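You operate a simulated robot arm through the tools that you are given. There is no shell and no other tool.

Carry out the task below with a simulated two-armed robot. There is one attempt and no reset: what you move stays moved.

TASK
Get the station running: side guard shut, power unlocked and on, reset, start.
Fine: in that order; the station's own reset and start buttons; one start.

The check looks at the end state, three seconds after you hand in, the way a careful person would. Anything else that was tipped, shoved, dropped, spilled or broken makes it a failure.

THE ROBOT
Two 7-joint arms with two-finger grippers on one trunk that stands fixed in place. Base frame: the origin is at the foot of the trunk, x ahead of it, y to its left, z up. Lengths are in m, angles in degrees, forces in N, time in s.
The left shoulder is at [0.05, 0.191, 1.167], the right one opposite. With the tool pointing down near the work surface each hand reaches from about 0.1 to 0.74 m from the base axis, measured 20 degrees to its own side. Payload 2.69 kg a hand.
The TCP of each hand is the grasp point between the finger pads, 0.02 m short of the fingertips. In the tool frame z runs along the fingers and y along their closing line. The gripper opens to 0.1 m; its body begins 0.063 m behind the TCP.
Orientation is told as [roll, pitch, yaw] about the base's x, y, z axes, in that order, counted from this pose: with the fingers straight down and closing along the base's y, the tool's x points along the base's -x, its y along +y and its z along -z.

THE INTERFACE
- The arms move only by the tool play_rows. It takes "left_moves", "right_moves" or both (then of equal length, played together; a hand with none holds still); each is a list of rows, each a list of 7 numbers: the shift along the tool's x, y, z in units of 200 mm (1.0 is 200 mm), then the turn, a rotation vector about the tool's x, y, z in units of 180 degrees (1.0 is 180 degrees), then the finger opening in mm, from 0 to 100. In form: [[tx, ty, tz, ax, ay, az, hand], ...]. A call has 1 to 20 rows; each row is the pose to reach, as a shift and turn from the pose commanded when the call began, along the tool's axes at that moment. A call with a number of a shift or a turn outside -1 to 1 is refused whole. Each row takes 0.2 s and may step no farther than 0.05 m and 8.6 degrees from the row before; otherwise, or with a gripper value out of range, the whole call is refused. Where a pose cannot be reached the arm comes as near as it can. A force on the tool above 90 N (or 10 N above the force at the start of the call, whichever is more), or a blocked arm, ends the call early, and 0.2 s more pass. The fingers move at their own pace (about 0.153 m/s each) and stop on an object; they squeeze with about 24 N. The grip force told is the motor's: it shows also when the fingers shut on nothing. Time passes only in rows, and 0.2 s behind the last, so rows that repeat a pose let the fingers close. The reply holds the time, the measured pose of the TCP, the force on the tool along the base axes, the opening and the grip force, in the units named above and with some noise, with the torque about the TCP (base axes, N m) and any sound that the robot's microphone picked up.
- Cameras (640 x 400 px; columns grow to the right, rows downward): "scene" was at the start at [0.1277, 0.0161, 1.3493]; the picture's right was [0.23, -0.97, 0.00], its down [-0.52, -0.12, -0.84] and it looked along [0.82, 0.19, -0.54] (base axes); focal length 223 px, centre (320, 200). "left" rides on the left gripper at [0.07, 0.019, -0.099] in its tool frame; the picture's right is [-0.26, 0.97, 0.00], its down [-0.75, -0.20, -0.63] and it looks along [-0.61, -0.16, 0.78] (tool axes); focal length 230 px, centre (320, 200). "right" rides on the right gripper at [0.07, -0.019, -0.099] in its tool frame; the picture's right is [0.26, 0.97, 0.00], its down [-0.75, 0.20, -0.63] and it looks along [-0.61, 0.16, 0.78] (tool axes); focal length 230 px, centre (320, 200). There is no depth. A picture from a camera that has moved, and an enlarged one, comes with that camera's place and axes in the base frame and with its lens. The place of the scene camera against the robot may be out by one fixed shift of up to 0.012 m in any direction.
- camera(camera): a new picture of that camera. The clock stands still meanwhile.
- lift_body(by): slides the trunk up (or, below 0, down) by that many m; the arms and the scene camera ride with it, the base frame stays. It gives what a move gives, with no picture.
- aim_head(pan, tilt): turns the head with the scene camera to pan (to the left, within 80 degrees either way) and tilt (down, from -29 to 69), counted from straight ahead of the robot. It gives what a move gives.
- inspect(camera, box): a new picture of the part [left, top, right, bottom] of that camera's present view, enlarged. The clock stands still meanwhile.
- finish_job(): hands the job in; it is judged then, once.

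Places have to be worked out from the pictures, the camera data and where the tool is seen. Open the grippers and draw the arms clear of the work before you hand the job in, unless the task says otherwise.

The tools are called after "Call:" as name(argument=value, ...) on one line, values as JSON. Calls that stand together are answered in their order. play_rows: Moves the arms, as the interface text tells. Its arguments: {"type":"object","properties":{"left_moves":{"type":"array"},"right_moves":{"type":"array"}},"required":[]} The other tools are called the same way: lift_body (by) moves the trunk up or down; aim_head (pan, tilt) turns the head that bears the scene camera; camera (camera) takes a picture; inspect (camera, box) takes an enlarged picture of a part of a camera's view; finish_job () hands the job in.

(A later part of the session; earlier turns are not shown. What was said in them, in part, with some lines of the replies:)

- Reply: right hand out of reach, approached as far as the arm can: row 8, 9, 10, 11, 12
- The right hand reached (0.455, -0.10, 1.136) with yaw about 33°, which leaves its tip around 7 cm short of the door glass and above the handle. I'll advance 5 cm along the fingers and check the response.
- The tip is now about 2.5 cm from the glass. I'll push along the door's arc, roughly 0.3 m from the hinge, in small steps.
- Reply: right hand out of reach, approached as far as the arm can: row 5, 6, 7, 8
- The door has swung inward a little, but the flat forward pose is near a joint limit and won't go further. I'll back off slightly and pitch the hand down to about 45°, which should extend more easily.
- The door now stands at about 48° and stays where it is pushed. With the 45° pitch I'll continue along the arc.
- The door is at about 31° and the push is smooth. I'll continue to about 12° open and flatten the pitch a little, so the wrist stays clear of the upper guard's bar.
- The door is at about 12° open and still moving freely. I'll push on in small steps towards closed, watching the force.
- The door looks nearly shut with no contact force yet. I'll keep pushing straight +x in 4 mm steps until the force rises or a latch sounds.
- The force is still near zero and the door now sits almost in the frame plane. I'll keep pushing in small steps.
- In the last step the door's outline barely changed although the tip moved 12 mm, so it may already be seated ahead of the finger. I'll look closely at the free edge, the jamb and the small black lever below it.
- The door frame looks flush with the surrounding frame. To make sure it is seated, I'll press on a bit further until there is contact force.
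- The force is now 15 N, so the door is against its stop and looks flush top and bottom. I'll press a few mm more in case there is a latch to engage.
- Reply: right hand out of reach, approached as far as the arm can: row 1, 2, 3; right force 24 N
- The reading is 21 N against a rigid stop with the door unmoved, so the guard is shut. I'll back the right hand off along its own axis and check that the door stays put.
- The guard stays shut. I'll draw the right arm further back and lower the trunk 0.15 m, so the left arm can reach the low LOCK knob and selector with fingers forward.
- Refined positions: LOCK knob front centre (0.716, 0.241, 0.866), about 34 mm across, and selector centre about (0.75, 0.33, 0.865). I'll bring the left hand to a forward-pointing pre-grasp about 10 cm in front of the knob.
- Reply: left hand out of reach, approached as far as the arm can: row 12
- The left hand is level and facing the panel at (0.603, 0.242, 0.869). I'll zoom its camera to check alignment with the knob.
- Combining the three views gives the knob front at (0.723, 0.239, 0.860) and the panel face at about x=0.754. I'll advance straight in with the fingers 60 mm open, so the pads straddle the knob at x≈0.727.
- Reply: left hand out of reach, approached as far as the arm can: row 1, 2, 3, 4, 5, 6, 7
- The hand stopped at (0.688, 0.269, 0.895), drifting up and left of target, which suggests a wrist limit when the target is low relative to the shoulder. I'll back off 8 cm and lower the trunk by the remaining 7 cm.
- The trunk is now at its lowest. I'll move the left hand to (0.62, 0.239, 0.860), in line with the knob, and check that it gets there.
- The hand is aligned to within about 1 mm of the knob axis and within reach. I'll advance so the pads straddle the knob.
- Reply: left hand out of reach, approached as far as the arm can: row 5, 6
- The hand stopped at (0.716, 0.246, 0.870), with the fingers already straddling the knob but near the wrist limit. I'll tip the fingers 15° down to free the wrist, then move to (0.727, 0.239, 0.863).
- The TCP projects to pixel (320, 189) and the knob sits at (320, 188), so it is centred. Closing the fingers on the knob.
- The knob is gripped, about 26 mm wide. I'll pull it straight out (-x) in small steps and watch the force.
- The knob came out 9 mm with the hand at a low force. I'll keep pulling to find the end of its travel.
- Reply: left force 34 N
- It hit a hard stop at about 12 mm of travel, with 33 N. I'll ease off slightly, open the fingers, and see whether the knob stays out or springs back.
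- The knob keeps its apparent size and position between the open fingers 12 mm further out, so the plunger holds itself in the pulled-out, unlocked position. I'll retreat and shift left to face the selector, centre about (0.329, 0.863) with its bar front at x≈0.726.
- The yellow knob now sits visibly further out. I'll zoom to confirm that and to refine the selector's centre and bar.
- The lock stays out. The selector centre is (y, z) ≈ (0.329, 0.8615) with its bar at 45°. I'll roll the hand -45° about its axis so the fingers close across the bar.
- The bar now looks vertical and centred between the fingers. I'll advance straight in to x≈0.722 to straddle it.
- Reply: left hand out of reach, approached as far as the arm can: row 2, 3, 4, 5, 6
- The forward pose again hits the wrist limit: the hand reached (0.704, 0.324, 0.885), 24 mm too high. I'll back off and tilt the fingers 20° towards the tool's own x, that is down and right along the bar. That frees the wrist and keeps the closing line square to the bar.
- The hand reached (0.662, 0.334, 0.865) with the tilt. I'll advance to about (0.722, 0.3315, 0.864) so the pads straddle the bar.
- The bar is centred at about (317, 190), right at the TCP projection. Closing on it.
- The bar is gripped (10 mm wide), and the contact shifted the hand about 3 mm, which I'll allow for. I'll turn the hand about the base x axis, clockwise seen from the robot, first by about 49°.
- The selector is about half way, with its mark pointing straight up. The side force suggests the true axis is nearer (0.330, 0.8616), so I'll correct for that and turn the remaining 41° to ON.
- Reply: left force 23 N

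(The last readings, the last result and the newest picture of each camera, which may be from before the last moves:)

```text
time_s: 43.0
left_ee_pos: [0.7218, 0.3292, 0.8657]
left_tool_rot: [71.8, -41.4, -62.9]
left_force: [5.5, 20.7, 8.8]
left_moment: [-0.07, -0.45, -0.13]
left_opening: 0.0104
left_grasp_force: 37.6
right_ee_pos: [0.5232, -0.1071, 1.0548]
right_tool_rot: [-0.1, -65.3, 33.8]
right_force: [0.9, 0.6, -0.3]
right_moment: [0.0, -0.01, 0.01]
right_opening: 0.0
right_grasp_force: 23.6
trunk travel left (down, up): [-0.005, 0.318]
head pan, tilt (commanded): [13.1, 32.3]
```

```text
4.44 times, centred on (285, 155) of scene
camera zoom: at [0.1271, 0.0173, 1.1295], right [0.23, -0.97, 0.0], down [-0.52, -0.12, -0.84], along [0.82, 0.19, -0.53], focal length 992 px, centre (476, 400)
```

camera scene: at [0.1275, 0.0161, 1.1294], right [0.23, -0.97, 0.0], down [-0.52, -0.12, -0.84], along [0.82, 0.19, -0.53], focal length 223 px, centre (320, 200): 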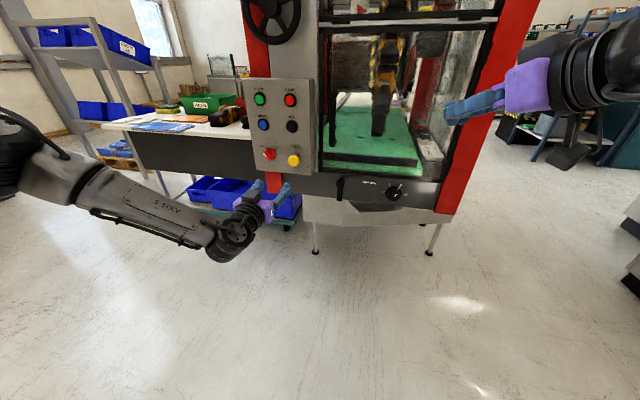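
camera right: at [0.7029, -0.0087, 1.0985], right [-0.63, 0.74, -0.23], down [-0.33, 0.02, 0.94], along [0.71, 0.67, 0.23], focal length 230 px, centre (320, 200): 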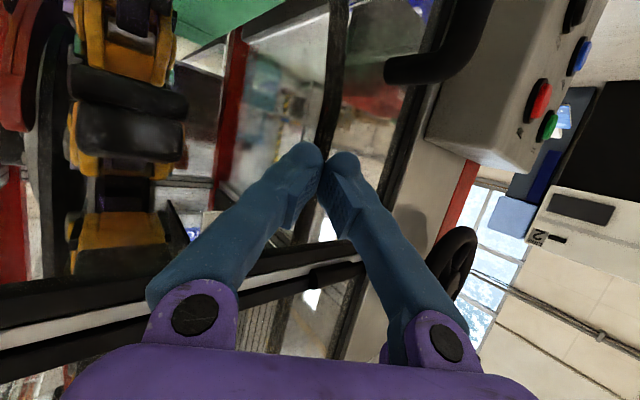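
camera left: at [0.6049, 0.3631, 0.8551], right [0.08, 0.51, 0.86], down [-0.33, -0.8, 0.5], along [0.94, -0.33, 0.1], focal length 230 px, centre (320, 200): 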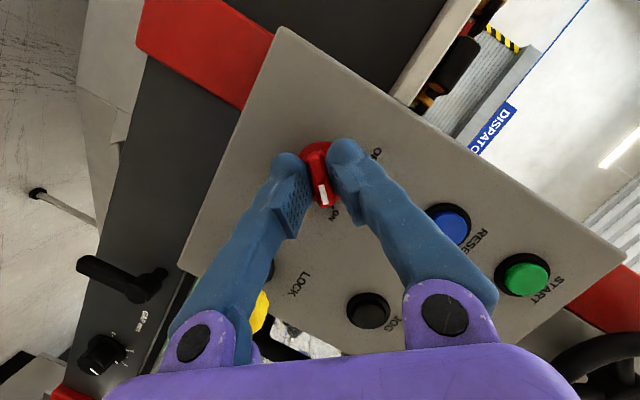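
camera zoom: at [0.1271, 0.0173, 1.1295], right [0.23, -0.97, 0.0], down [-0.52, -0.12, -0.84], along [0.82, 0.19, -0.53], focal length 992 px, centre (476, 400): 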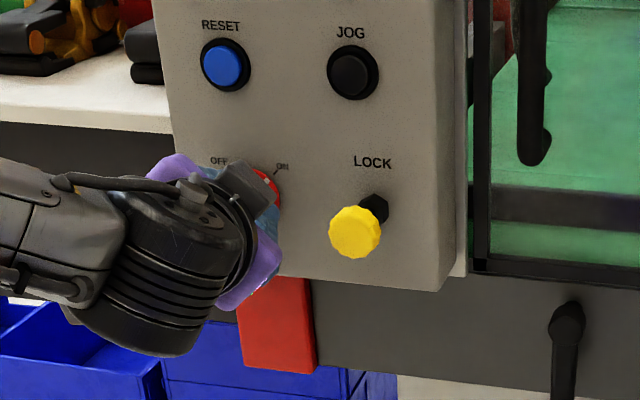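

The mark now points to ON. I'll open the fingers and back away along the tool axis to check the selector's resting position.

Call:
play_rows(left_moves=[[0, 0, 0, 0, 0, 0, 25], [0, 0, 0, 0, 0, 0, 50], [0, 0, 0, 0, 0, 0, 50], [0, 0, -0.15, 0, 0, 0, 50], [0, 0, -0.3, 0, 0, 0, 50], [0, 0, -0.45, 0, 0, 0, 50]])

Call:
camera(camera="left")

Call:
camera(camera="scene")

Call:
inspect(camera="scene", box=[245, 80, 325, 200])

```text
time_s: 44.4
left_ee_pos: [0.6373, 0.3047, 0.8854]
left_tool_rot: [71.3, -41.3, -62.8]
left_force: [-0.2, -0.4, 0.2]
left_moment: [0.01, 0.0, 0.04]
left_opening: 0.05
left_grasp_force: 0.2
right_ee_pos: [0.5241, -0.1087, 1.053]
right_tool_rot: [0.1, -65.5, 33.6]
right_force: [0.6, -0.3, 0.9]
right_moment: [0.02, -0.02, 0.0]
right_opening: 0.0
right_grasp_force: 23.8
trunk travel left (down, up): [-0.005, 0.318]
head pan, tilt (commanded): [13.1, 32.3]
```

```text
taken
camera left: at [0.5217, 0.339, 0.8753], right [0.09, 0.51, 0.86], down [-0.33, -0.8, 0.51], along [0.94, -0.33, 0.1], focal length 230 px, centre (320, 200)
```

left: 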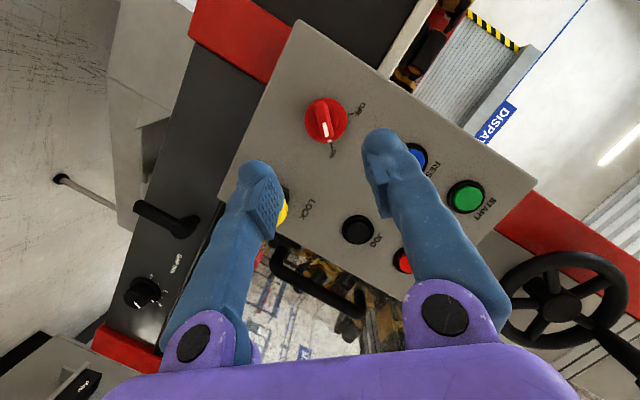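

```text
taken
camera scene: at [0.1277, 0.0161, 1.1293], right [0.23, -0.97, 0.0], down [-0.52, -0.12, -0.84], along [0.82, 0.19, -0.53], focal length 223 px, centre (320, 200)
```

scene: 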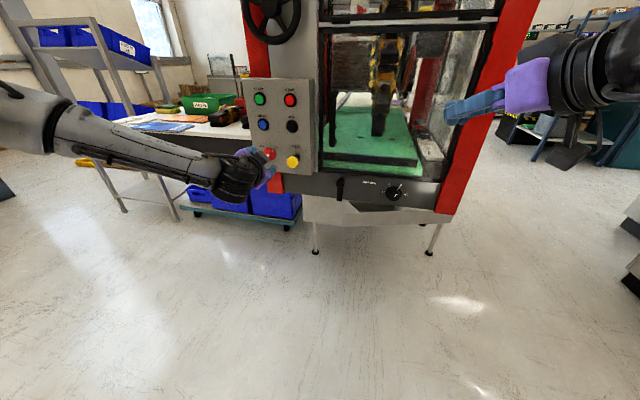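

```text
3.33 times, centred on (285, 140) of scene
camera zoom: at [0.1277, 0.0161, 1.1293], right [0.23, -0.97, 0.0], down [-0.52, -0.12, -0.84], along [0.82, 0.19, -0.53], focal length 744 px, centre (437, 400)
```

zoom: 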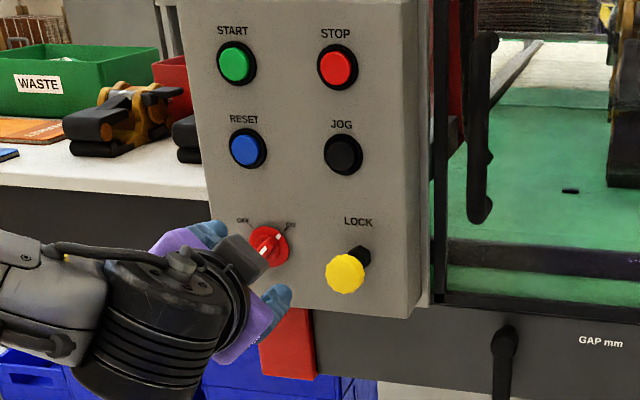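

I'll zoom in on the selector from the left camera to confirm it sits on the ON tick.

Call:
inspect(camera="left", box=[280, 80, 400, 170])

Call:
inspect(camera="scene", box=[265, 135, 310, 170])

```text
4.44 times, centred on (340, 125) of left
camera zoom: at [0.5217, 0.339, 0.8753], right [0.09, 0.51, 0.86], down [-0.33, -0.8, 0.51], along [0.94, -0.33, 0.1], focal length 1022 px, centre (231, 533)
```

zoom: 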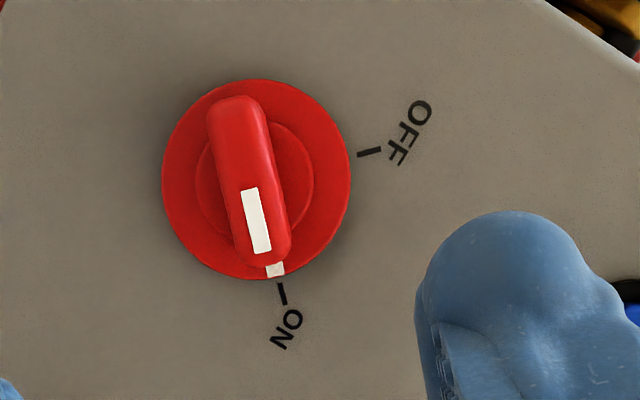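

```text
11.43 times, centred on (288, 152) of scene
camera zoom: at [0.1277, 0.0161, 1.1293], right [0.23, -0.97, 0.0], down [-0.52, -0.12, -0.84], along [0.82, 0.19, -0.53], focal length 2550 px, centre (691, 743)
```

zoom: 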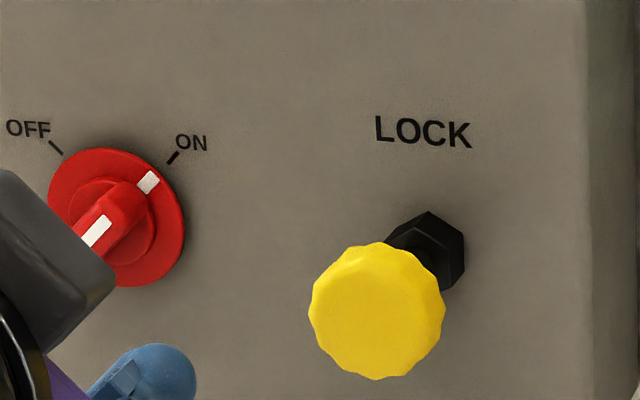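

The selector mark lines up exactly with ON and the lock knob is still out. Next is RESET at about (0.75, 0.3385, 0.952): I'll roll the left hand back level, close the fingers, and stage in front of it.

Call:
play_rows(left_moves=[[-0.0205, 0.0677, 0.0127, 0.01425, 0, -0.03917, 25], [-0.041, 0.1353, 0.0253, 0.0285, 0, -0.07833, 0], [-0.0615, 0.203, 0.038, 0.04275, 0, -0.1175, 0], [-0.082, 0.2707, 0.0507, 0.057, 0, -0.15667, 0], [-0.1025, 0.3383, 0.0633, 0.07125, 0, -0.19583, 0], [-0.123, 0.406, 0.076, 0.0855, 0, -0.235, 0]])

Call:
camera(camera="left")

Call:
inspect(camera="scene", box=[235, 70, 335, 200])

```text
time_s: 45.8
left_ee_pos: [0.6592, 0.3487, 0.9571]
left_tool_rot: [0.3, -70.1, -0.2]
left_force: [-0.5, -0.6, 0.2]
left_moment: [-0.07, 0.03, -0.01]
left_opening: 0.0001
left_grasp_force: 23.9
right_ee_pos: [0.5237, -0.1084, 1.0527]
right_tool_rot: [0.2, -65.5, 33.7]
right_force: [0.1, 0.7, 0.1]
right_moment: [-0.01, 0.01, 0.05]
right_opening: 0.0001
right_grasp_force: 24.0
trunk travel left (down, up): [-0.005, 0.318]
head pan, tilt (commanded): [13.1, 32.3]
```

```text
taken
camera left: at [0.5432, 0.3658, 0.9241], right [0.09, 0.97, 0.24], down [-0.34, -0.2, 0.92], along [0.94, -0.16, 0.31], focal length 230 px, centre (320, 200)
```

left: 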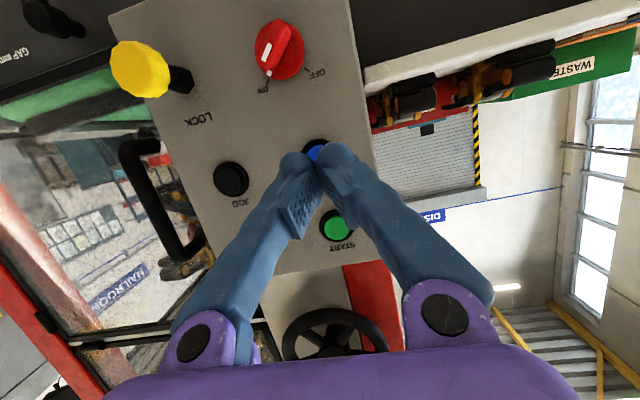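

```text
3.08 times, centred on (285, 135) of scene
camera zoom: at [0.1276, 0.0161, 1.1293], right [0.23, -0.97, 0.0], down [-0.52, -0.12, -0.84], along [0.82, 0.19, -0.53], focal length 686 px, centre (428, 400)
```

zoom: 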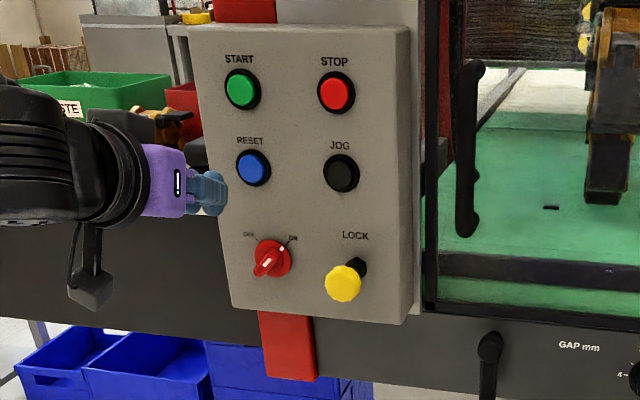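

The projections match: RESET is at pixel (318, 150), and the right-hand fingertip's line is at y≈0.3377, z≈0.950. I'll advance the tip to about 1 cm short of the button.

Call:
play_rows(left_moves=[[-0.0325, 0, 0.0893, 0, 0, 0, 0], [-0.065, 0, 0.1787, 0, 0, 0, 0], [-0.0975, 0, 0.268, 0, 0, 0, 0]])

Call:
inspect(camera="left", box=[240, 80, 420, 260])

Call:
inspect(camera="scene", box=[245, 80, 315, 160])

```text
time_s: 46.6
left_ee_pos: [0.7172, 0.3486, 0.9561]
left_tool_rot: [0.6, -70.0, -0.6]
left_force: [-1.1, -0.2, -0.7]
left_moment: [0.03, 0.0, 0.0]
left_opening: 0.0
left_grasp_force: 24.3
right_ee_pos: [0.5237, -0.1078, 1.0524]
right_tool_rot: [0.1, -65.5, 33.7]
right_force: [-0.3, 0.5, 0.0]
right_moment: [0.03, -0.02, -0.05]
right_opening: 0.0001
right_grasp_force: 23.7
trunk travel left (down, up): [-0.005, 0.318]
head pan, tilt (commanded): [13.1, 32.3]
```

```text
2.22 times, centred on (330, 170) of left
camera zoom: at [0.6009, 0.3662, 0.9228], right [0.09, 0.97, 0.25], down [-0.34, -0.2, 0.92], along [0.94, -0.16, 0.31], focal length 511 px, centre (298, 267)
```

zoom: 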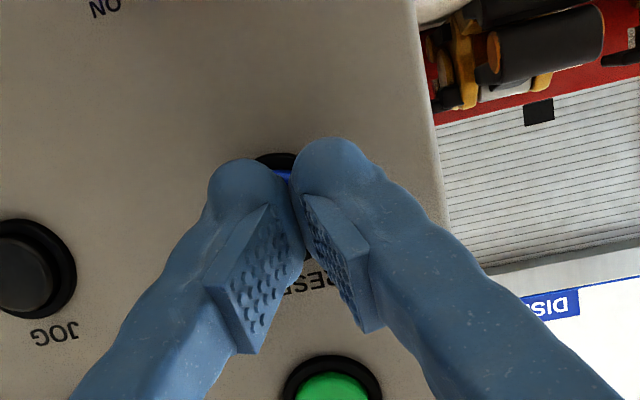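

```text
5.00 times, centred on (280, 120) of scene
camera zoom: at [0.1277, 0.0161, 1.1293], right [0.23, -0.97, 0.0], down [-0.52, -0.12, -0.84], along [0.82, 0.19, -0.54], focal length 1116 px, centre (520, 600)
```

zoom: 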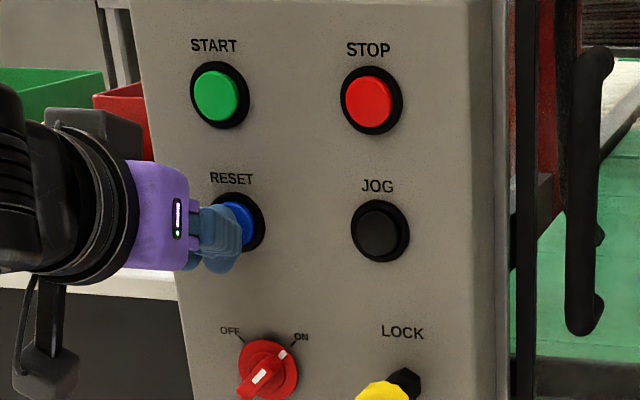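

The fingertip is about 1 cm in front of the blue cap and well centred. I'll press in 2 mm steps while monitoring force and sound.

Call:
play_rows(left_moves=[[-0.0034, 0, 0.0094, 0, 0, 0, 0], [-0.0068, 0, 0.0188, 0, 0, 0, 0], [-0.0103, 0, 0.0282, 0, 0, 0, 0], [-0.0137, 0, 0.0376, 0, 0, 0, 0]])

Call:
inspect(camera="scene", box=[245, 80, 315, 160])

```text
time_s: 47.6
left_ee_pos: [0.7244, 0.349, 0.9555]
left_tool_rot: [0.8, -69.9, -0.7]
left_force: [0.3, 0.4, -0.2]
left_moment: [0.02, -0.01, 0.01]
left_opening: 0.0
left_grasp_force: 23.9
right_ee_pos: [0.5244, -0.1087, 1.0533]
right_tool_rot: [0.1, -65.5, 33.7]
right_force: [1.5, 0.0, -0.3]
right_moment: [0.01, 0.01, -0.02]
right_opening: 0.0
right_grasp_force: 23.6
trunk travel left (down, up): [-0.005, 0.318]
head pan, tilt (commanded): [13.1, 32.3]
```

```text
5.00 times, centred on (280, 120) of scene
camera zoom: at [0.1277, 0.0161, 1.1293], right [0.23, -0.97, 0.0], down [-0.52, -0.12, -0.84], along [0.82, 0.19, -0.54], focal length 1116 px, centre (520, 600)
```

zoom: 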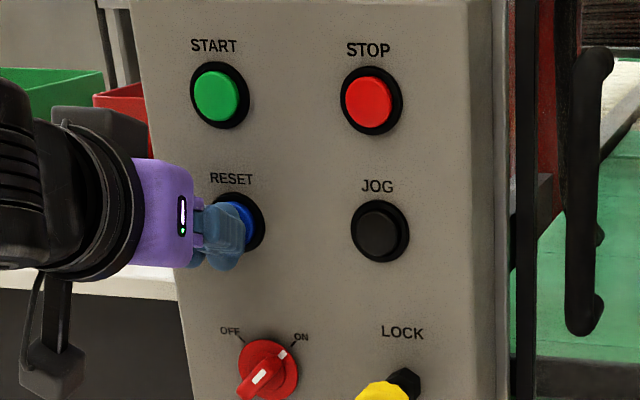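

There's no contact yet, with the tip at x≈0.743. Continuing in 2 mm steps.

Call:
play_rows(left_moves=[[-0.0034, 0, 0.0094, 0, 0, 0, 0], [-0.0068, 0, 0.0188, 0, 0, 0, 0], [-0.0103, 0, 0.0282, 0, 0, 0, 0]])

Call:
inspect(camera="scene", box=[245, 80, 315, 160])

```text
time_s: 48.4
left_ee_pos: [0.7295, 0.3492, 0.9562]
left_tool_rot: [0.7, -70.0, -0.6]
left_force: [-2.9, 0.1, -0.4]
left_moment: [0.0, 0.0, -0.01]
left_opening: 0.0
left_grasp_force: 24.0
right_ee_pos: [0.524, -0.1091, 1.0537]
right_tool_rot: [0.1, -65.4, 33.6]
right_force: [0.6, -0.3, -0.1]
right_moment: [0.03, -0.01, 0.01]
right_opening: 0.0001
right_grasp_force: 23.8
trunk travel left (down, up): [-0.005, 0.318]
head pan, tilt (commanded): [13.1, 32.3]
heard: click
```

```text
5.00 times, centred on (280, 120) of scene
camera zoom: at [0.1275, 0.0162, 1.1293], right [0.23, -0.97, 0.0], down [-0.52, -0.12, -0.84], along [0.82, 0.19, -0.53], focal length 1116 px, centre (520, 600)
```

zoom: 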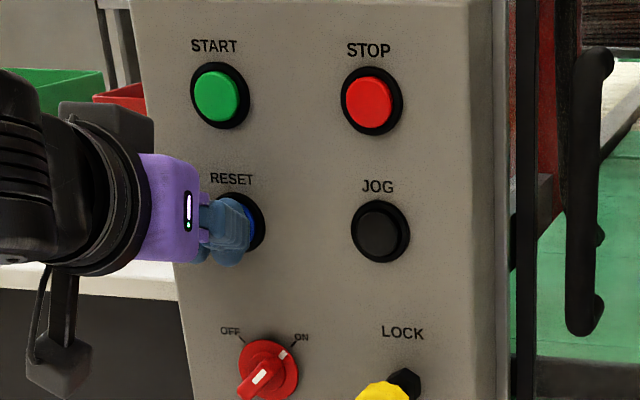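

A click was heard at about 3 N, so RESET is pressed. I'll retract straight out and look at the panel.

Call:
play_rows(left_moves=[[0.0171, 0, -0.047, 0, 0, 0, 0], [0.0513, 0, -0.141, 0, 0, 0, 0], [0.0855, 0, -0.235, 0, 0, 0, 0]])

Call:
inspect(camera="scene", box=[240, 70, 335, 190])

Call:
camera(camera="scene")

Call:
camera(camera="left")

```text
time_s: 49.2
left_ee_pos: [0.6801, 0.3472, 0.957]
left_tool_rot: [0.7, -70.0, -0.6]
left_force: [-0.7, 0.6, 0.5]
left_moment: [0.01, 0.0, 0.05]
left_opening: 0.0
left_grasp_force: 24.3
right_ee_pos: [0.5238, -0.1087, 1.0546]
right_tool_rot: [0.1, -65.5, 33.6]
right_force: [0.3, -0.4, -0.2]
right_moment: [0.0, 0.02, 0.01]
right_opening: 0.0002
right_grasp_force: 23.9
trunk travel left (down, up): [-0.005, 0.318]
head pan, tilt (commanded): [13.1, 32.3]
```

```text
3.33 times, centred on (288, 130) of scene
camera zoom: at [0.1276, 0.0161, 1.1293], right [0.23, -0.97, 0.0], down [-0.52, -0.12, -0.84], along [0.82, 0.19, -0.53], focal length 744 px, centre (428, 433)
```

zoom: 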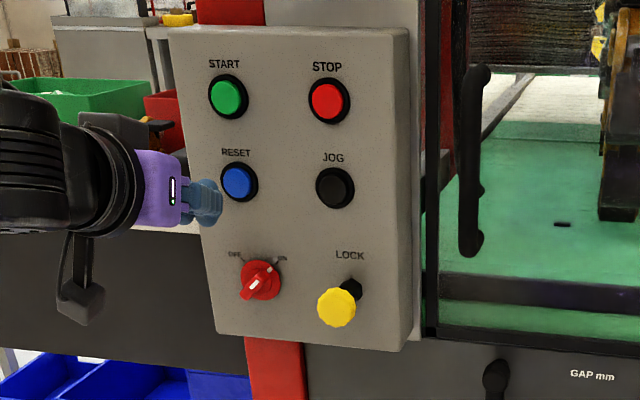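

```text
taken
camera scene: at [0.1276, 0.0161, 1.1293], right [0.23, -0.97, 0.0], down [-0.52, -0.12, -0.84], along [0.82, 0.19, -0.53], focal length 223 px, centre (320, 200)
```

scene: 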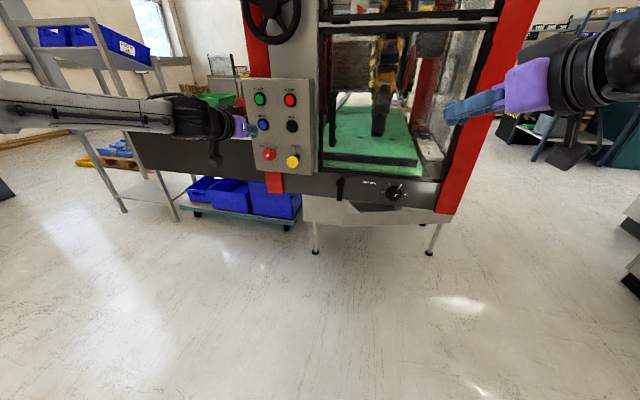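

```text
taken
camera left: at [0.5635, 0.3665, 0.9241], right [0.09, 0.97, 0.25], down [-0.34, -0.2, 0.92], along [0.94, -0.16, 0.31], focal length 230 px, centre (320, 200)
```

left: 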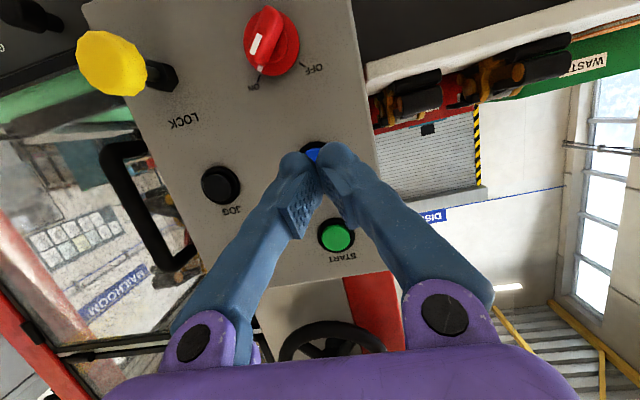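

RESET clicked and the selector is still ON. Only one start is allowed, so I'll first look up for a signal lamp that shows the station's state.

Call:
aim_head(pan=8, tilt=-15)

Call:
camera(camera="scene")

```text
time_s: 50.4
left_ee_pos: [0.6796, 0.3492, 0.9561]
left_tool_rot: [0.6, -70.0, -0.6]
left_force: [0.0, -0.2, -0.4]
left_moment: [0.01, -0.04, -0.01]
left_opening: 0.0002
left_grasp_force: 24.2
right_ee_pos: [0.5241, -0.1078, 1.0541]
right_tool_rot: [0.1, -65.5, 33.6]
right_force: [0.0, 0.0, 0.2]
right_moment: [0.0, 0.01, 0.0]
right_opening: 0.0
right_grasp_force: 24.1
trunk travel left (down, up): [-0.005, 0.318]
head pan, tilt (commanded): [8.0, -15.0]
```

```text
taken
camera scene: at [0.1203, 0.007, 1.2037], right [0.14, -0.99, 0.0], down [0.26, 0.04, -0.97], along [0.96, 0.13, 0.26], focal length 223 px, centre (320, 200)
```

scene: 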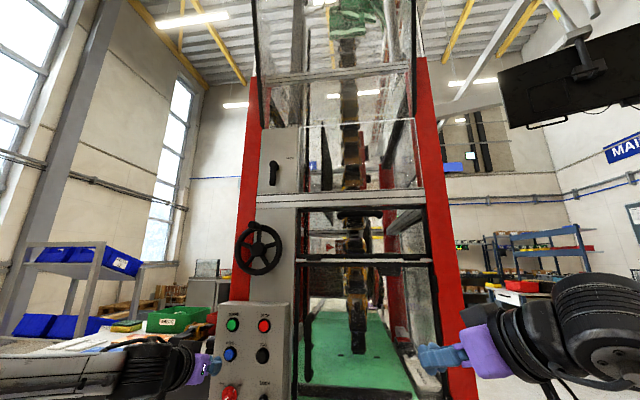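

Call:
inspect(camera="scene", box=[220, 100, 460, 300])

Call:
inspect(camera="scene", box=[240, 0, 460, 130])

Call:
inspect(camera="scene", box=[200, 290, 320, 400])

```text
2.00 times, centred on (340, 200) of scene
camera zoom: at [0.1203, 0.007, 1.2037], right [0.14, -0.99, 0.0], down [0.26, 0.04, -0.97], along [0.96, 0.13, 0.26], focal length 446 px, centre (280, 200)
```

zoom: 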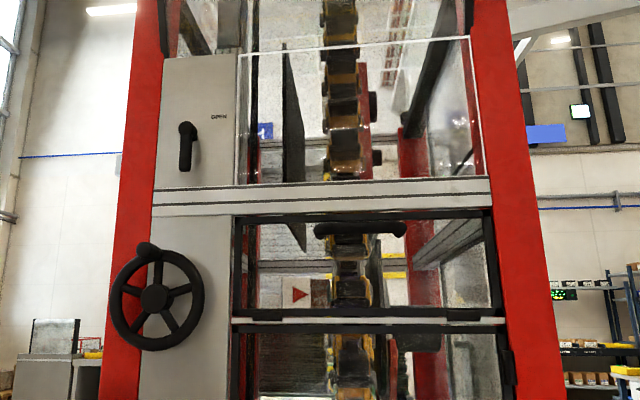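

```text
2.91 times, centred on (350, 65) of scene
camera zoom: at [0.1203, 0.007, 1.2037], right [0.14, -0.99, 0.0], down [0.26, 0.04, -0.97], along [0.96, 0.13, 0.26], focal length 649 px, centre (233, 593)
```

zoom: 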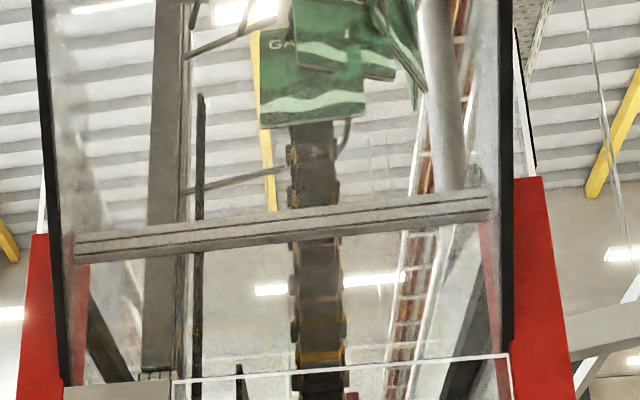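

```text
3.64 times, centred on (260, 345) of scene
camera zoom: at [0.1203, 0.007, 1.2037], right [0.14, -0.99, 0.0], down [0.26, 0.04, -0.97], along [0.96, 0.13, 0.26], focal length 811 px, centre (538, -327)
```

zoom: 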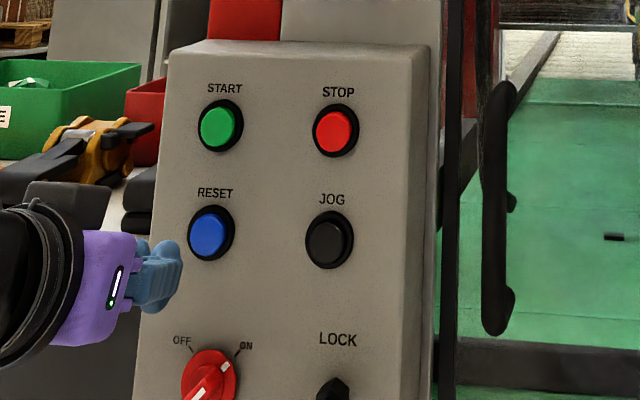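

There's no lamp to read, but the click registered. I'll turn the head back and raise the hand to stage in front of START, about (0.75, 0.340, 1.0215).

Call:
aim_head(pan=16, tilt=25)

Call:
play_rows(left_moves=[[-0.113, 0.002, -0.041, 0, 0, 0, 0], [-0.226, 0.004, -0.082, 0, 0, 0, 0], [-0.3394, 0.0065, -0.1235, 0, 0, 0, 0]])

Call:
camera(camera="left")

Call:
camera(camera="scene")

```text
time_s: 51.5
left_ee_pos: [0.6794, 0.3483, 0.9569]
left_tool_rot: [0.7, -70.0, -0.5]
left_force: [-0.3, 0.7, -0.3]
left_moment: [-0.02, 0.0, 0.02]
left_opening: 0.0
left_grasp_force: 23.8
right_ee_pos: [0.5242, -0.1073, 1.0533]
right_tool_rot: [0.1, -65.5, 33.6]
right_force: [-1.3, 0.9, -0.1]
right_moment: [0.01, 0.01, -0.01]
right_opening: 0.0
right_grasp_force: 24.0
trunk travel left (down, up): [-0.005, 0.318]
head pan, tilt (commanded): [16.0, 25.0]
```

```text
time_s: 52.2
left_ee_pos: [0.6772, 0.3504, 1.0301]
left_tool_rot: [0.6, -70.0, -0.6]
left_force: [0.5, 0.5, 1.0]
left_moment: [0.0, 0.02, 0.01]
left_opening: 0.0002
left_grasp_force: 23.7
right_ee_pos: [0.5234, -0.1087, 1.0539]
right_tool_rot: [0.0, -65.4, 33.7]
right_force: [-0.4, 0.3, 0.2]
right_moment: [0.03, 0.0, 0.02]
right_opening: 0.0002
right_grasp_force: 24.0
trunk travel left (down, up): [-0.005, 0.318]
head pan, tilt (commanded): [16.0, 25.0]
```

```text
taken
camera left: at [0.561, 0.3668, 0.9977], right [0.09, 0.97, 0.25], down [-0.33, -0.2, 0.92], along [0.94, -0.16, 0.31], focal length 230 px, centre (320, 200)
```

left: 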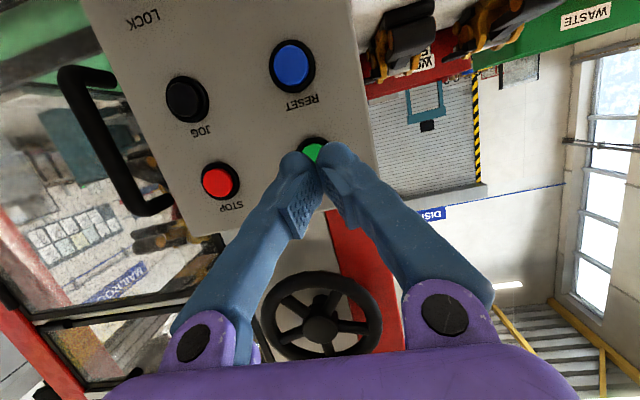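

```text
taken
camera scene: at [0.1291, 0.0211, 1.141], right [0.28, -0.96, 0.0], down [-0.41, -0.12, -0.91], along [0.87, 0.25, -0.42], focal length 223 px, centre (320, 200)
```

scene: 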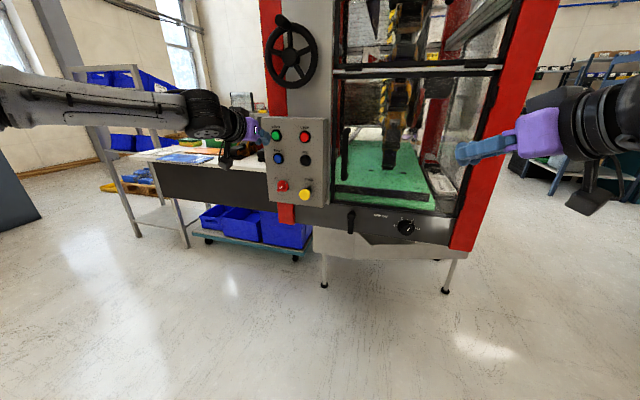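

The view matches the RESET staging. I'll advance the tip to about 1 cm short of START.

Call:
play_rows(left_moves=[[-0.024, 0, 0.066, 0, 0, 0, 0], [-0.048, 0, 0.132, 0, 0, 0, 0], [-0.0718, 0, 0.1974, 0, 0, 0, 0]])

Call:
inspect(camera="left", box=[240, 80, 420, 260])

Call:
inspect(camera="scene", box=[250, 105, 330, 205])

```text
time_s: 53.0
left_ee_pos: [0.7205, 0.3487, 1.0301]
left_tool_rot: [0.7, -69.9, -0.8]
left_force: [0.1, 0.0, -0.3]
left_moment: [0.0, 0.02, 0.02]
left_opening: 0.0
left_grasp_force: 24.0
right_ee_pos: [0.5242, -0.1084, 1.0542]
right_tool_rot: [0.1, -65.3, 33.6]
right_force: [0.8, -0.4, 0.1]
right_moment: [-0.02, 0.0, -0.01]
right_opening: 0.0
right_grasp_force: 24.0
trunk travel left (down, up): [-0.005, 0.318]
head pan, tilt (commanded): [16.0, 25.0]
```

```text
2.22 times, centred on (330, 170) of left
camera zoom: at [0.6049, 0.3665, 0.997], right [0.09, 0.97, 0.25], down [-0.34, -0.21, 0.92], along [0.94, -0.16, 0.31], focal length 511 px, centre (298, 267)
```

zoom: 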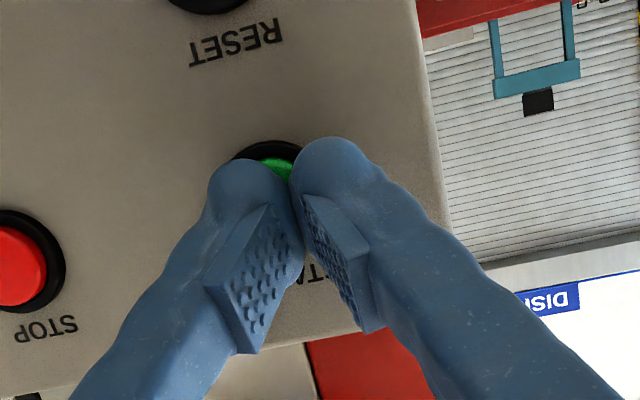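

```text
4.00 times, centred on (290, 155) of scene
camera zoom: at [0.1292, 0.0212, 1.1409], right [0.28, -0.96, 0.0], down [-0.41, -0.12, -0.91], along [0.87, 0.25, -0.42], focal length 892 px, centre (440, 380)
```

zoom: 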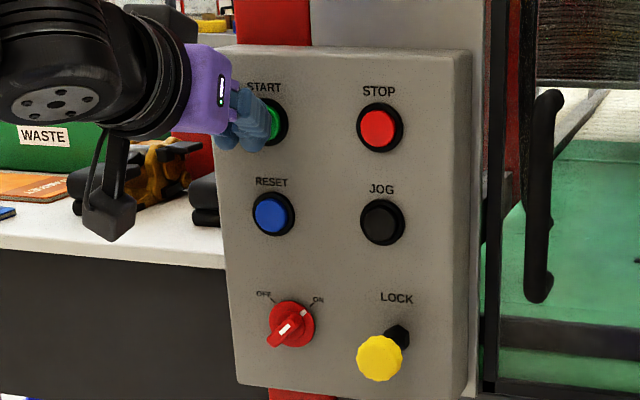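

The green cap is centred ahead of the same fingertip. I'll press slowly and stop as soon as it clicks.

Call:
play_rows(left_moves=[[-0.0034, 0, 0.0094, 0, 0, 0, 0], [-0.0068, 0, 0.0188, 0, 0, 0, 0], [-0.0103, 0, 0.0282, 0, 0, 0, 0], [-0.0128, 0, 0.0352, 0, 0, 0, 0]])

Call:
inspect(camera="scene", box=[250, 105, 330, 205])

```text
time_s: 54.0
left_ee_pos: [0.728, 0.3491, 1.0298]
left_tool_rot: [0.7, -70.1, -0.7]
left_force: [-1.3, -0.1, -0.1]
left_moment: [-0.02, -0.02, -0.01]
left_opening: 0.0
left_grasp_force: 23.9
right_ee_pos: [0.525, -0.1081, 1.0539]
right_tool_rot: [0.1, -65.5, 33.6]
right_force: [0.7, -0.5, 0.1]
right_moment: [0.0, 0.01, 0.01]
right_opening: 0.0
right_grasp_force: 23.6
trunk travel left (down, up): [-0.005, 0.318]
head pan, tilt (commanded): [16.0, 25.0]
```

```text
4.00 times, centred on (290, 155) of scene
camera zoom: at [0.129, 0.0212, 1.141], right [0.28, -0.96, 0.0], down [-0.41, -0.12, -0.91], along [0.87, 0.25, -0.42], focal length 892 px, centre (440, 380)
```

zoom: 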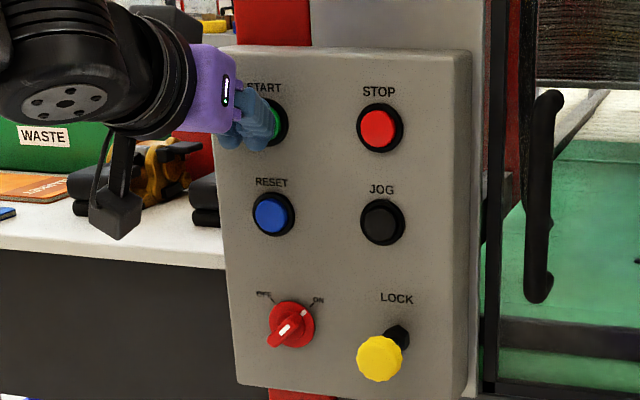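

The force is just starting to rise (-1.3 N) and there's no click yet. I'll press another 2 mm.

Call:
play_rows(left_moves=[[-0.0017, 0, 0.0047, 0, 0, 0, 0], [-0.0034, 0, 0.0094, 0, 0, 0, 0]])

```text
time_s: 54.6
left_ee_pos: [0.7304, 0.3504, 1.0296]
left_tool_rot: [0.7, -70.1, -0.7]
left_force: [-5.1, -1.8, 1.2]
left_moment: [0.02, -0.02, -0.05]
left_opening: 0.0003
left_grasp_force: 24.1
right_ee_pos: [0.5226, -0.1081, 1.055]
right_tool_rot: [0.2, -65.5, 33.5]
right_force: [-0.2, 0.4, 0.8]
right_moment: [-0.03, 0.0, 0.02]
right_opening: 0.0001
right_grasp_force: 23.9
trunk travel left (down, up): [-0.005, 0.318]
head pan, tilt (commanded): [16.0, 25.0]
heard: click
```

START clicked, once, at about 5 N. I'll retract straight out and look at the station.

Call:
play_rows(left_moves=[[0.0171, 0, -0.047, 0, 0, 0, 0], [0.0513, 0, -0.141, 0, 0, 0, 0], [0.0855, 0, -0.235, 0, 0, 0, 0], [0.137, 0, -0.376, 0, 0, 0, 0]])

Call:
camera(camera="scene")

Call:
inspect(camera="scene", box=[250, 0, 500, 260])

Call:
inspect(camera="scene", box=[250, 105, 350, 225])

```text
time_s: 55.6
left_ee_pos: [0.6495, 0.3516, 1.0277]
left_tool_rot: [0.8, -70.2, -0.7]
left_force: [-0.3, -0.2, -0.1]
left_moment: [-0.01, -0.03, -0.02]
left_opening: 0.0
left_grasp_force: 24.0
right_ee_pos: [0.5241, -0.1069, 1.0541]
right_tool_rot: [0.1, -65.5, 33.6]
right_force: [-0.1, 0.2, -0.3]
right_moment: [-0.01, 0.01, 0.02]
right_opening: 0.0
right_grasp_force: 24.1
trunk travel left (down, up): [-0.005, 0.318]
head pan, tilt (commanded): [16.0, 25.0]
```

```text
taken
camera scene: at [0.1291, 0.0212, 1.141], right [0.28, -0.96, 0.0], down [-0.41, -0.12, -0.91], along [0.87, 0.25, -0.42], focal length 223 px, centre (320, 200)
```

scene: 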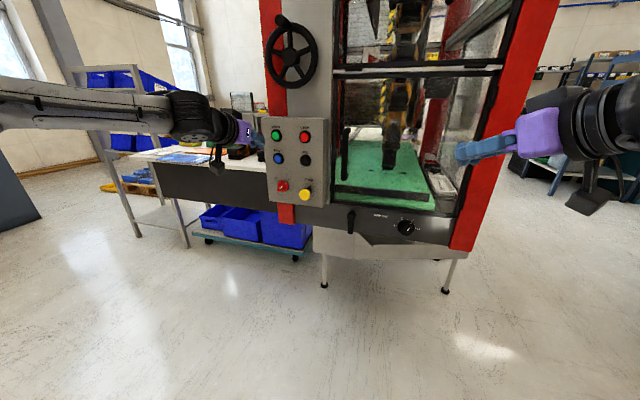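

```text
1.54 times, centred on (375, 130) of scene
camera zoom: at [0.1291, 0.0212, 1.141], right [0.28, -0.96, 0.0], down [-0.41, -0.12, -0.91], along [0.87, 0.25, -0.42], focal length 343 px, centre (235, 308)
```

zoom: 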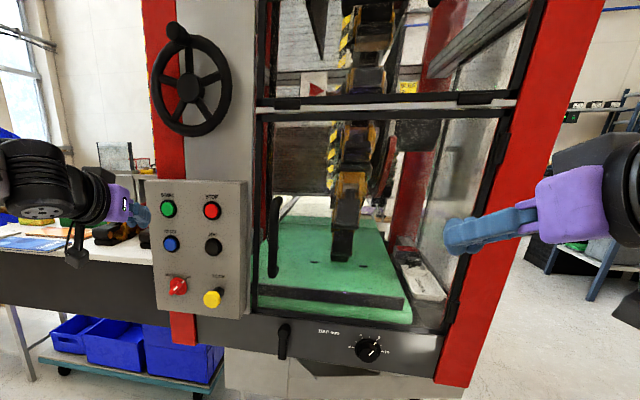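

```text
3.33 times, centred on (300, 165) of scene
camera zoom: at [0.1291, 0.0212, 1.141], right [0.28, -0.96, 0.0], down [-0.41, -0.12, -0.91], along [0.87, 0.25, -0.42], focal length 744 px, centre (387, 317)
```

zoom: 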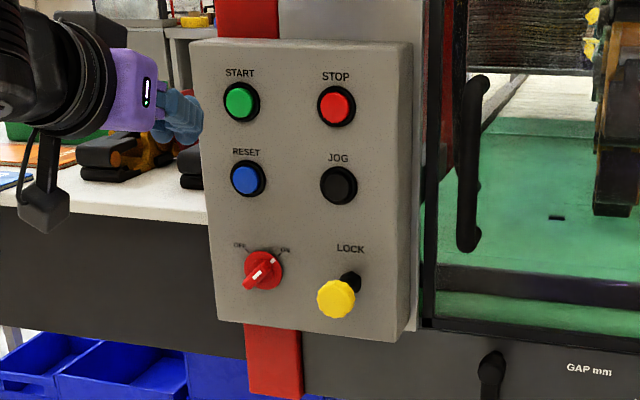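

Both presses clicked. I'll draw the left arm clear and open the fingers, then compare views to see whether anything in the station is moving.

Call:
play_rows(left_moves=[[0.064, 0, -0.176, 0, 0, 0, 0], [0.128, 0, -0.353, 0, 0, 0, 30], [0.192, 0, -0.529, 0, 0, 0, 60], [0.2565, 0, -0.705, 0, 0, 0, 80]])

Call:
camera(camera="scene")

Call:
inspect(camera="scene", box=[330, 0, 500, 230])

Call:
inspect(camera="scene", box=[310, 60, 370, 225])

```text
time_s: 56.6
left_ee_pos: [0.4997, 0.3477, 1.0294]
left_tool_rot: [0.7, -70.1, -0.5]
left_force: [0.1, 0.0, -0.4]
left_moment: [0.02, 0.01, 0.04]
left_opening: 0.0801
left_grasp_force: 0.0
right_ee_pos: [0.5236, -0.1088, 1.0546]
right_tool_rot: [0.1, -65.5, 33.5]
right_force: [0.8, 0.1, -0.1]
right_moment: [-0.03, 0.01, 0.0]
right_opening: 0.0
right_grasp_force: 24.2
trunk travel left (down, up): [-0.005, 0.318]
head pan, tilt (commanded): [16.0, 25.0]
```

```text
taken
camera scene: at [0.1291, 0.0213, 1.141], right [0.28, -0.96, 0.0], down [-0.41, -0.12, -0.91], along [0.87, 0.25, -0.42], focal length 223 px, centre (320, 200)
```

scene: 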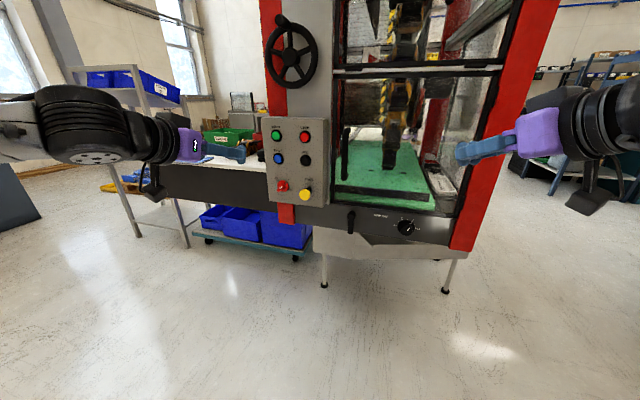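

```text
1.74 times, centred on (415, 115) of scene
camera zoom: at [0.1291, 0.0213, 1.141], right [0.28, -0.96, 0.0], down [-0.41, -0.12, -0.91], along [0.87, 0.25, -0.42], focal length 388 px, centre (155, 348)
```

zoom: 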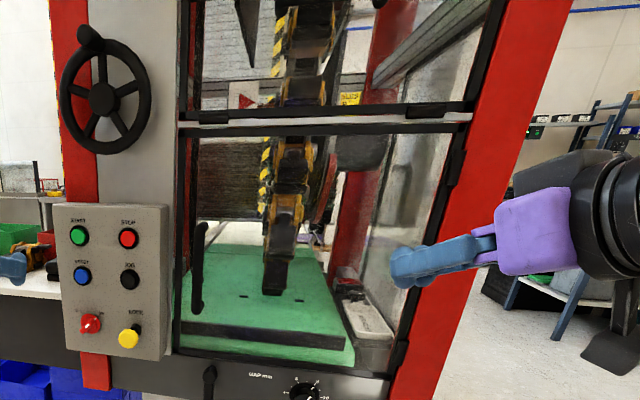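

```text
2.42 times, centred on (340, 142) of scene
camera zoom: at [0.1291, 0.0213, 1.141], right [0.28, -0.96, 0.0], down [-0.41, -0.12, -0.91], along [0.87, 0.25, -0.42], focal length 541 px, centre (272, 339)
```

zoom: 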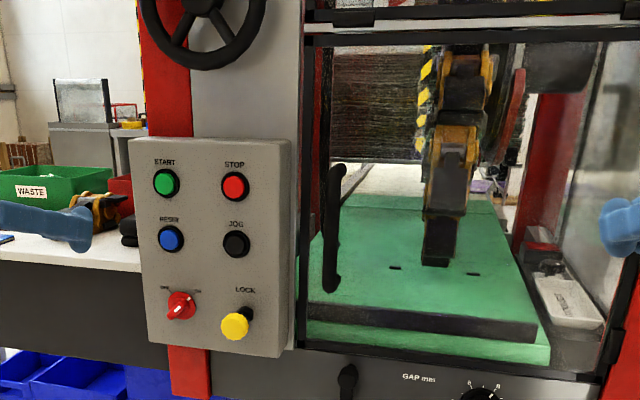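

The panel shows the selector at ON and the lock out, and the door corners work out at x≈0.79 at both ends, so the guard is flush. I'll zoom on the buttons and the door edge for signs of the running state.

Call:
inspect(camera="scene", box=[265, 120, 325, 205])

Call:
inspect(camera="scene", box=[320, 60, 360, 110])

Call:
inspect(camera="scene", box=[320, 170, 370, 220])

Call:
inspect(camera="scene", box=[400, 50, 510, 260])

```text
4.71 times, centred on (295, 162) of scene
camera zoom: at [0.1291, 0.0213, 1.141], right [0.28, -0.96, 0.0], down [-0.41, -0.12, -0.91], along [0.87, 0.25, -0.42], focal length 1050 px, centre (438, 376)
```

zoom: 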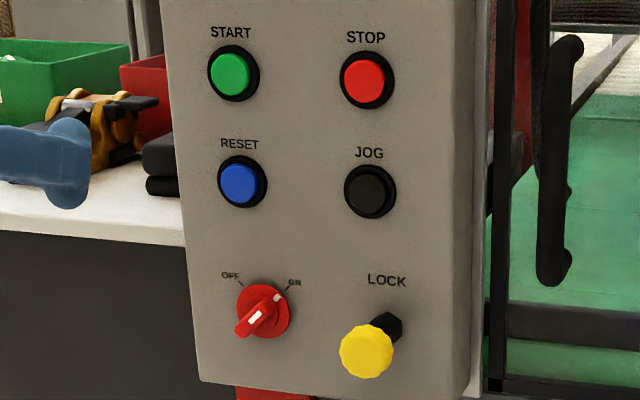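

```text
8.00 times, centred on (340, 85) of scene
camera zoom: at [0.1291, 0.0213, 1.141], right [0.28, -0.96, 0.0], down [-0.41, -0.12, -0.91], along [0.87, 0.25, -0.42], focal length 1785 px, centre (160, 1120)
```

zoom: 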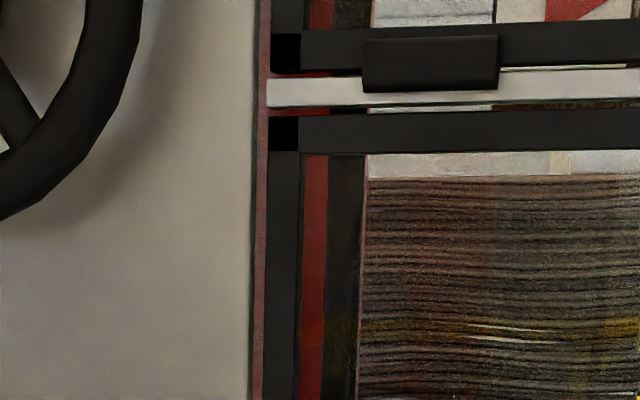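

```text
8.00 times, centred on (345, 195) of scene
camera zoom: at [0.1291, 0.0213, 1.141], right [0.28, -0.96, 0.0], down [-0.41, -0.12, -0.91], along [0.87, 0.25, -0.42], focal length 1785 px, centre (120, 240)
```

zoom: 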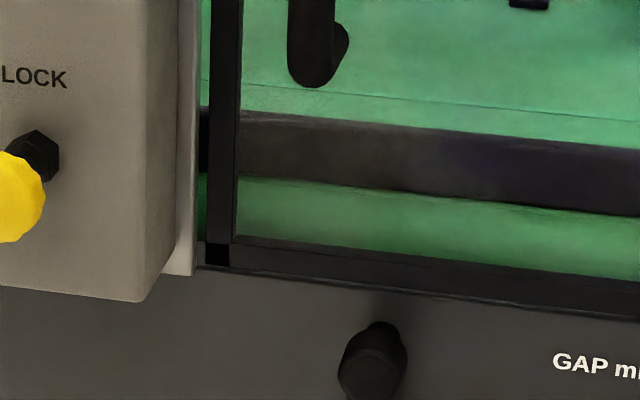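

```text
1.90 times, centred on (455, 155) of scene
camera zoom: at [0.1291, 0.0213, 1.141], right [0.28, -0.96, 0.0], down [-0.41, -0.12, -0.91], along [0.87, 0.25, -0.42], focal length 425 px, centre (63, 286)
```

zoom: 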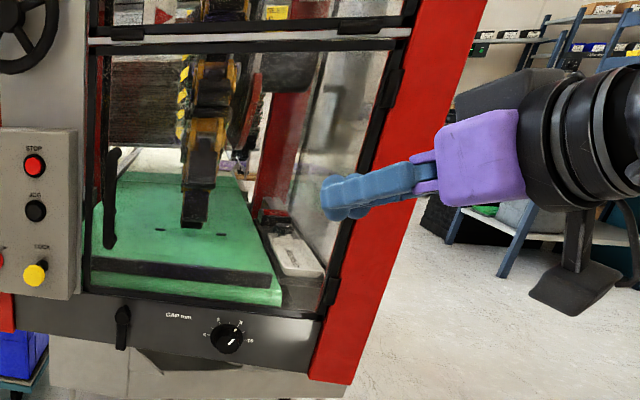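

The door rail lines up with the fixed frame and nothing else has been disturbed. I'll open both grippers and draw both arms further back.

Call:
play_rows(left_moves=[[0.034, 0, -0.094, 0, 0, 0, 90], [0.068, 0, -0.188, 0, 0, 0, 100], [0.103, 0, -0.282, 0, 0, 0, 100], [0.137, 0, -0.376, 0, 0, 0, 100], [0.137, 0, -0.376, 0, 0, 0, 100]], right_moves=[[0.0635, -0.049, -0.139, 0, 0, 0, 0], [0.127, -0.0975, -0.2775, 0, 0, 0, 40], [0.19, -0.146, -0.416, 0, 0, 0, 80], [0.254, -0.195, -0.555, 0, 0, 0, 100], [0.254, -0.195, -0.555, 0, 0, 0, 100]])

Call:
camera(camera="scene")

Call:
inspect(camera="scene", box=[250, 60, 500, 260])

```text
time_s: 57.9
left_ee_pos: [0.4192, 0.3481, 1.0279]
left_tool_rot: [0.8, -69.9, -0.6]
left_force: [-0.7, 0.0, -0.1]
left_moment: [0.0, -0.01, 0.0]
left_opening: 0.1
left_grasp_force: 0.2
right_ee_pos: [0.4454, -0.2075, 1.0515]
right_tool_rot: [0.1, -65.5, 33.6]
right_force: [0.0, -0.2, -0.5]
right_moment: [-0.01, 0.0, 0.04]
right_opening: 0.1002
right_grasp_force: 0.1
trunk travel left (down, up): [-0.005, 0.318]
head pan, tilt (commanded): [16.0, 25.0]
```

```text
taken
camera scene: at [0.129, 0.0211, 1.141], right [0.28, -0.96, 0.0], down [-0.41, -0.12, -0.91], along [0.87, 0.25, -0.42], focal length 223 px, centre (320, 200)
```

scene: 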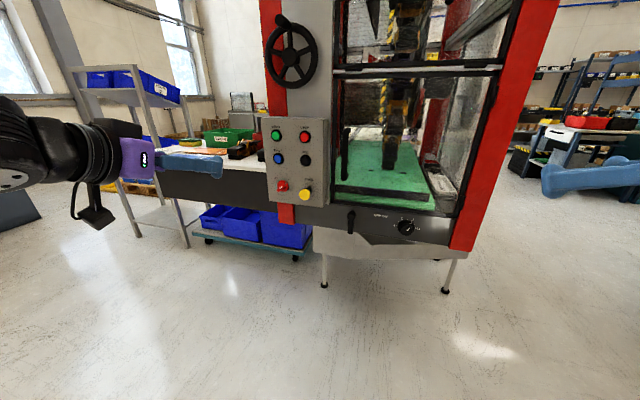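

```text
2.00 times, centred on (375, 160) of scene
camera zoom: at [0.129, 0.0211, 1.141], right [0.28, -0.96, 0.0], down [-0.41, -0.12, -0.91], along [0.87, 0.25, -0.42], focal length 446 px, centre (210, 280)
```

zoom: 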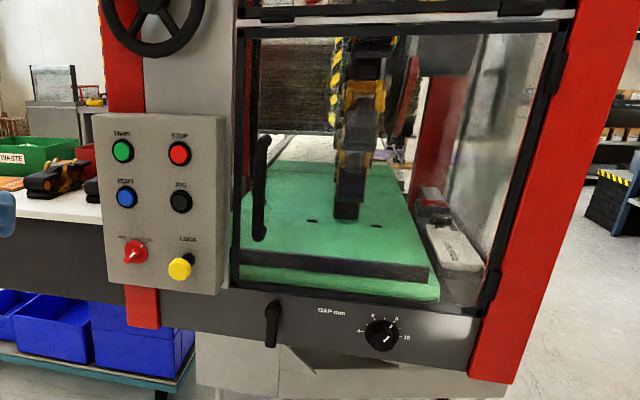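

Everything looks in order. To check whether the mechanism inside is moving, I'll zoom on it, let a second pass with the arms still, and zoom again.

Call:
inspect(camera="scene", box=[350, 0, 450, 180])

Call:
play_rows(left_moves=[[0, 0, 0, 0, 0, 0, 100], [0, 0, 0, 0, 0, 0, 100], [0, 0, 0, 0, 0, 0, 100], [0, 0, 0, 0, 0, 0, 100]])

Call:
inspect(camera="scene", box=[350, 0, 450, 180])

```text
2.22 times, centred on (400, 90) of scene
camera zoom: at [0.129, 0.0211, 1.141], right [0.28, -0.96, 0.0], down [-0.41, -0.12, -0.91], along [0.87, 0.25, -0.42], focal length 496 px, centre (142, 444)
```

zoom: 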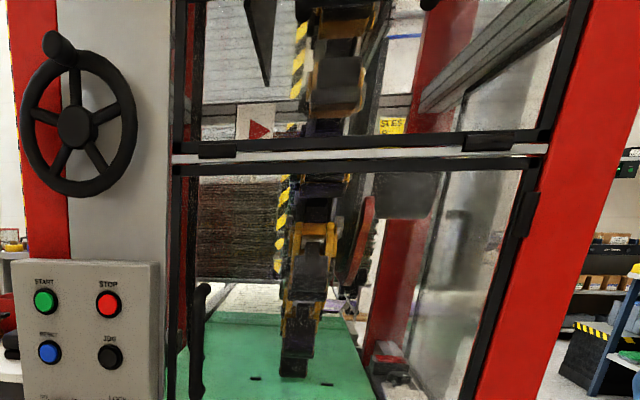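

```text
time_s: 58.9
left_ee_pos: [0.4202, 0.3476, 1.0272]
left_tool_rot: [0.7, -70.0, -0.6]
left_force: [-0.5, -0.2, -0.2]
left_moment: [-0.01, -0.02, 0.01]
left_opening: 0.0999
left_grasp_force: 0.0
right_ee_pos: [0.4462, -0.208, 1.0514]
right_tool_rot: [0.1, -65.5, 33.6]
right_force: [0.1, 0.0, 1.2]
right_moment: [-0.02, -0.01, 0.01]
right_opening: 0.1
right_grasp_force: 0.1
trunk travel left (down, up): [-0.005, 0.318]
head pan, tilt (commanded): [16.0, 25.0]
```

```text
2.22 times, centred on (400, 90) of scene
camera zoom: at [0.1292, 0.0212, 1.141], right [0.28, -0.96, 0.0], down [-0.41, -0.12, -0.91], along [0.87, 0.25, -0.42], focal length 496 px, centre (142, 444)
```

zoom: 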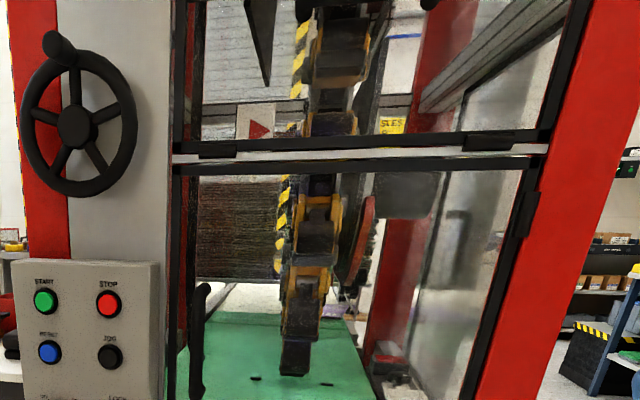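

The orange chain links changed position between the two views while the camera and arms were still, so the station is running. The guard is shut, the lock is out, power is ON, the arms are clear and the grippers open, so I'm handing in.

Call:
finish_job()

```text
The job is handed in.
```

The station is running and the job is handed in. After the single START press, the chain inside moved between two pictures taken a second apart with the arms still. I have no result from the check itself yet.

1. **Guard:** the right hand pushed the side door shut. It came up against a firm stop at about 20 N, stayed put when released, and sits flush with the frame.
2. **Unlock:** the left hand pulled the yellow LOCK knob out about 12 mm to its stop. It stays out by itself.
3. **Power:** the selector was turned from OFF to ON and its mark lines up with the ON tick.
4. **Reset:** one press of RESET, with a click.
5. **Start:** one press of START, with a click.

Both grippers are open and the arms are back from the work. Nothing else in the pictures looked disturbed. The station has no status lamp I could see, so the running state rests on the moving chain and the two clicks.
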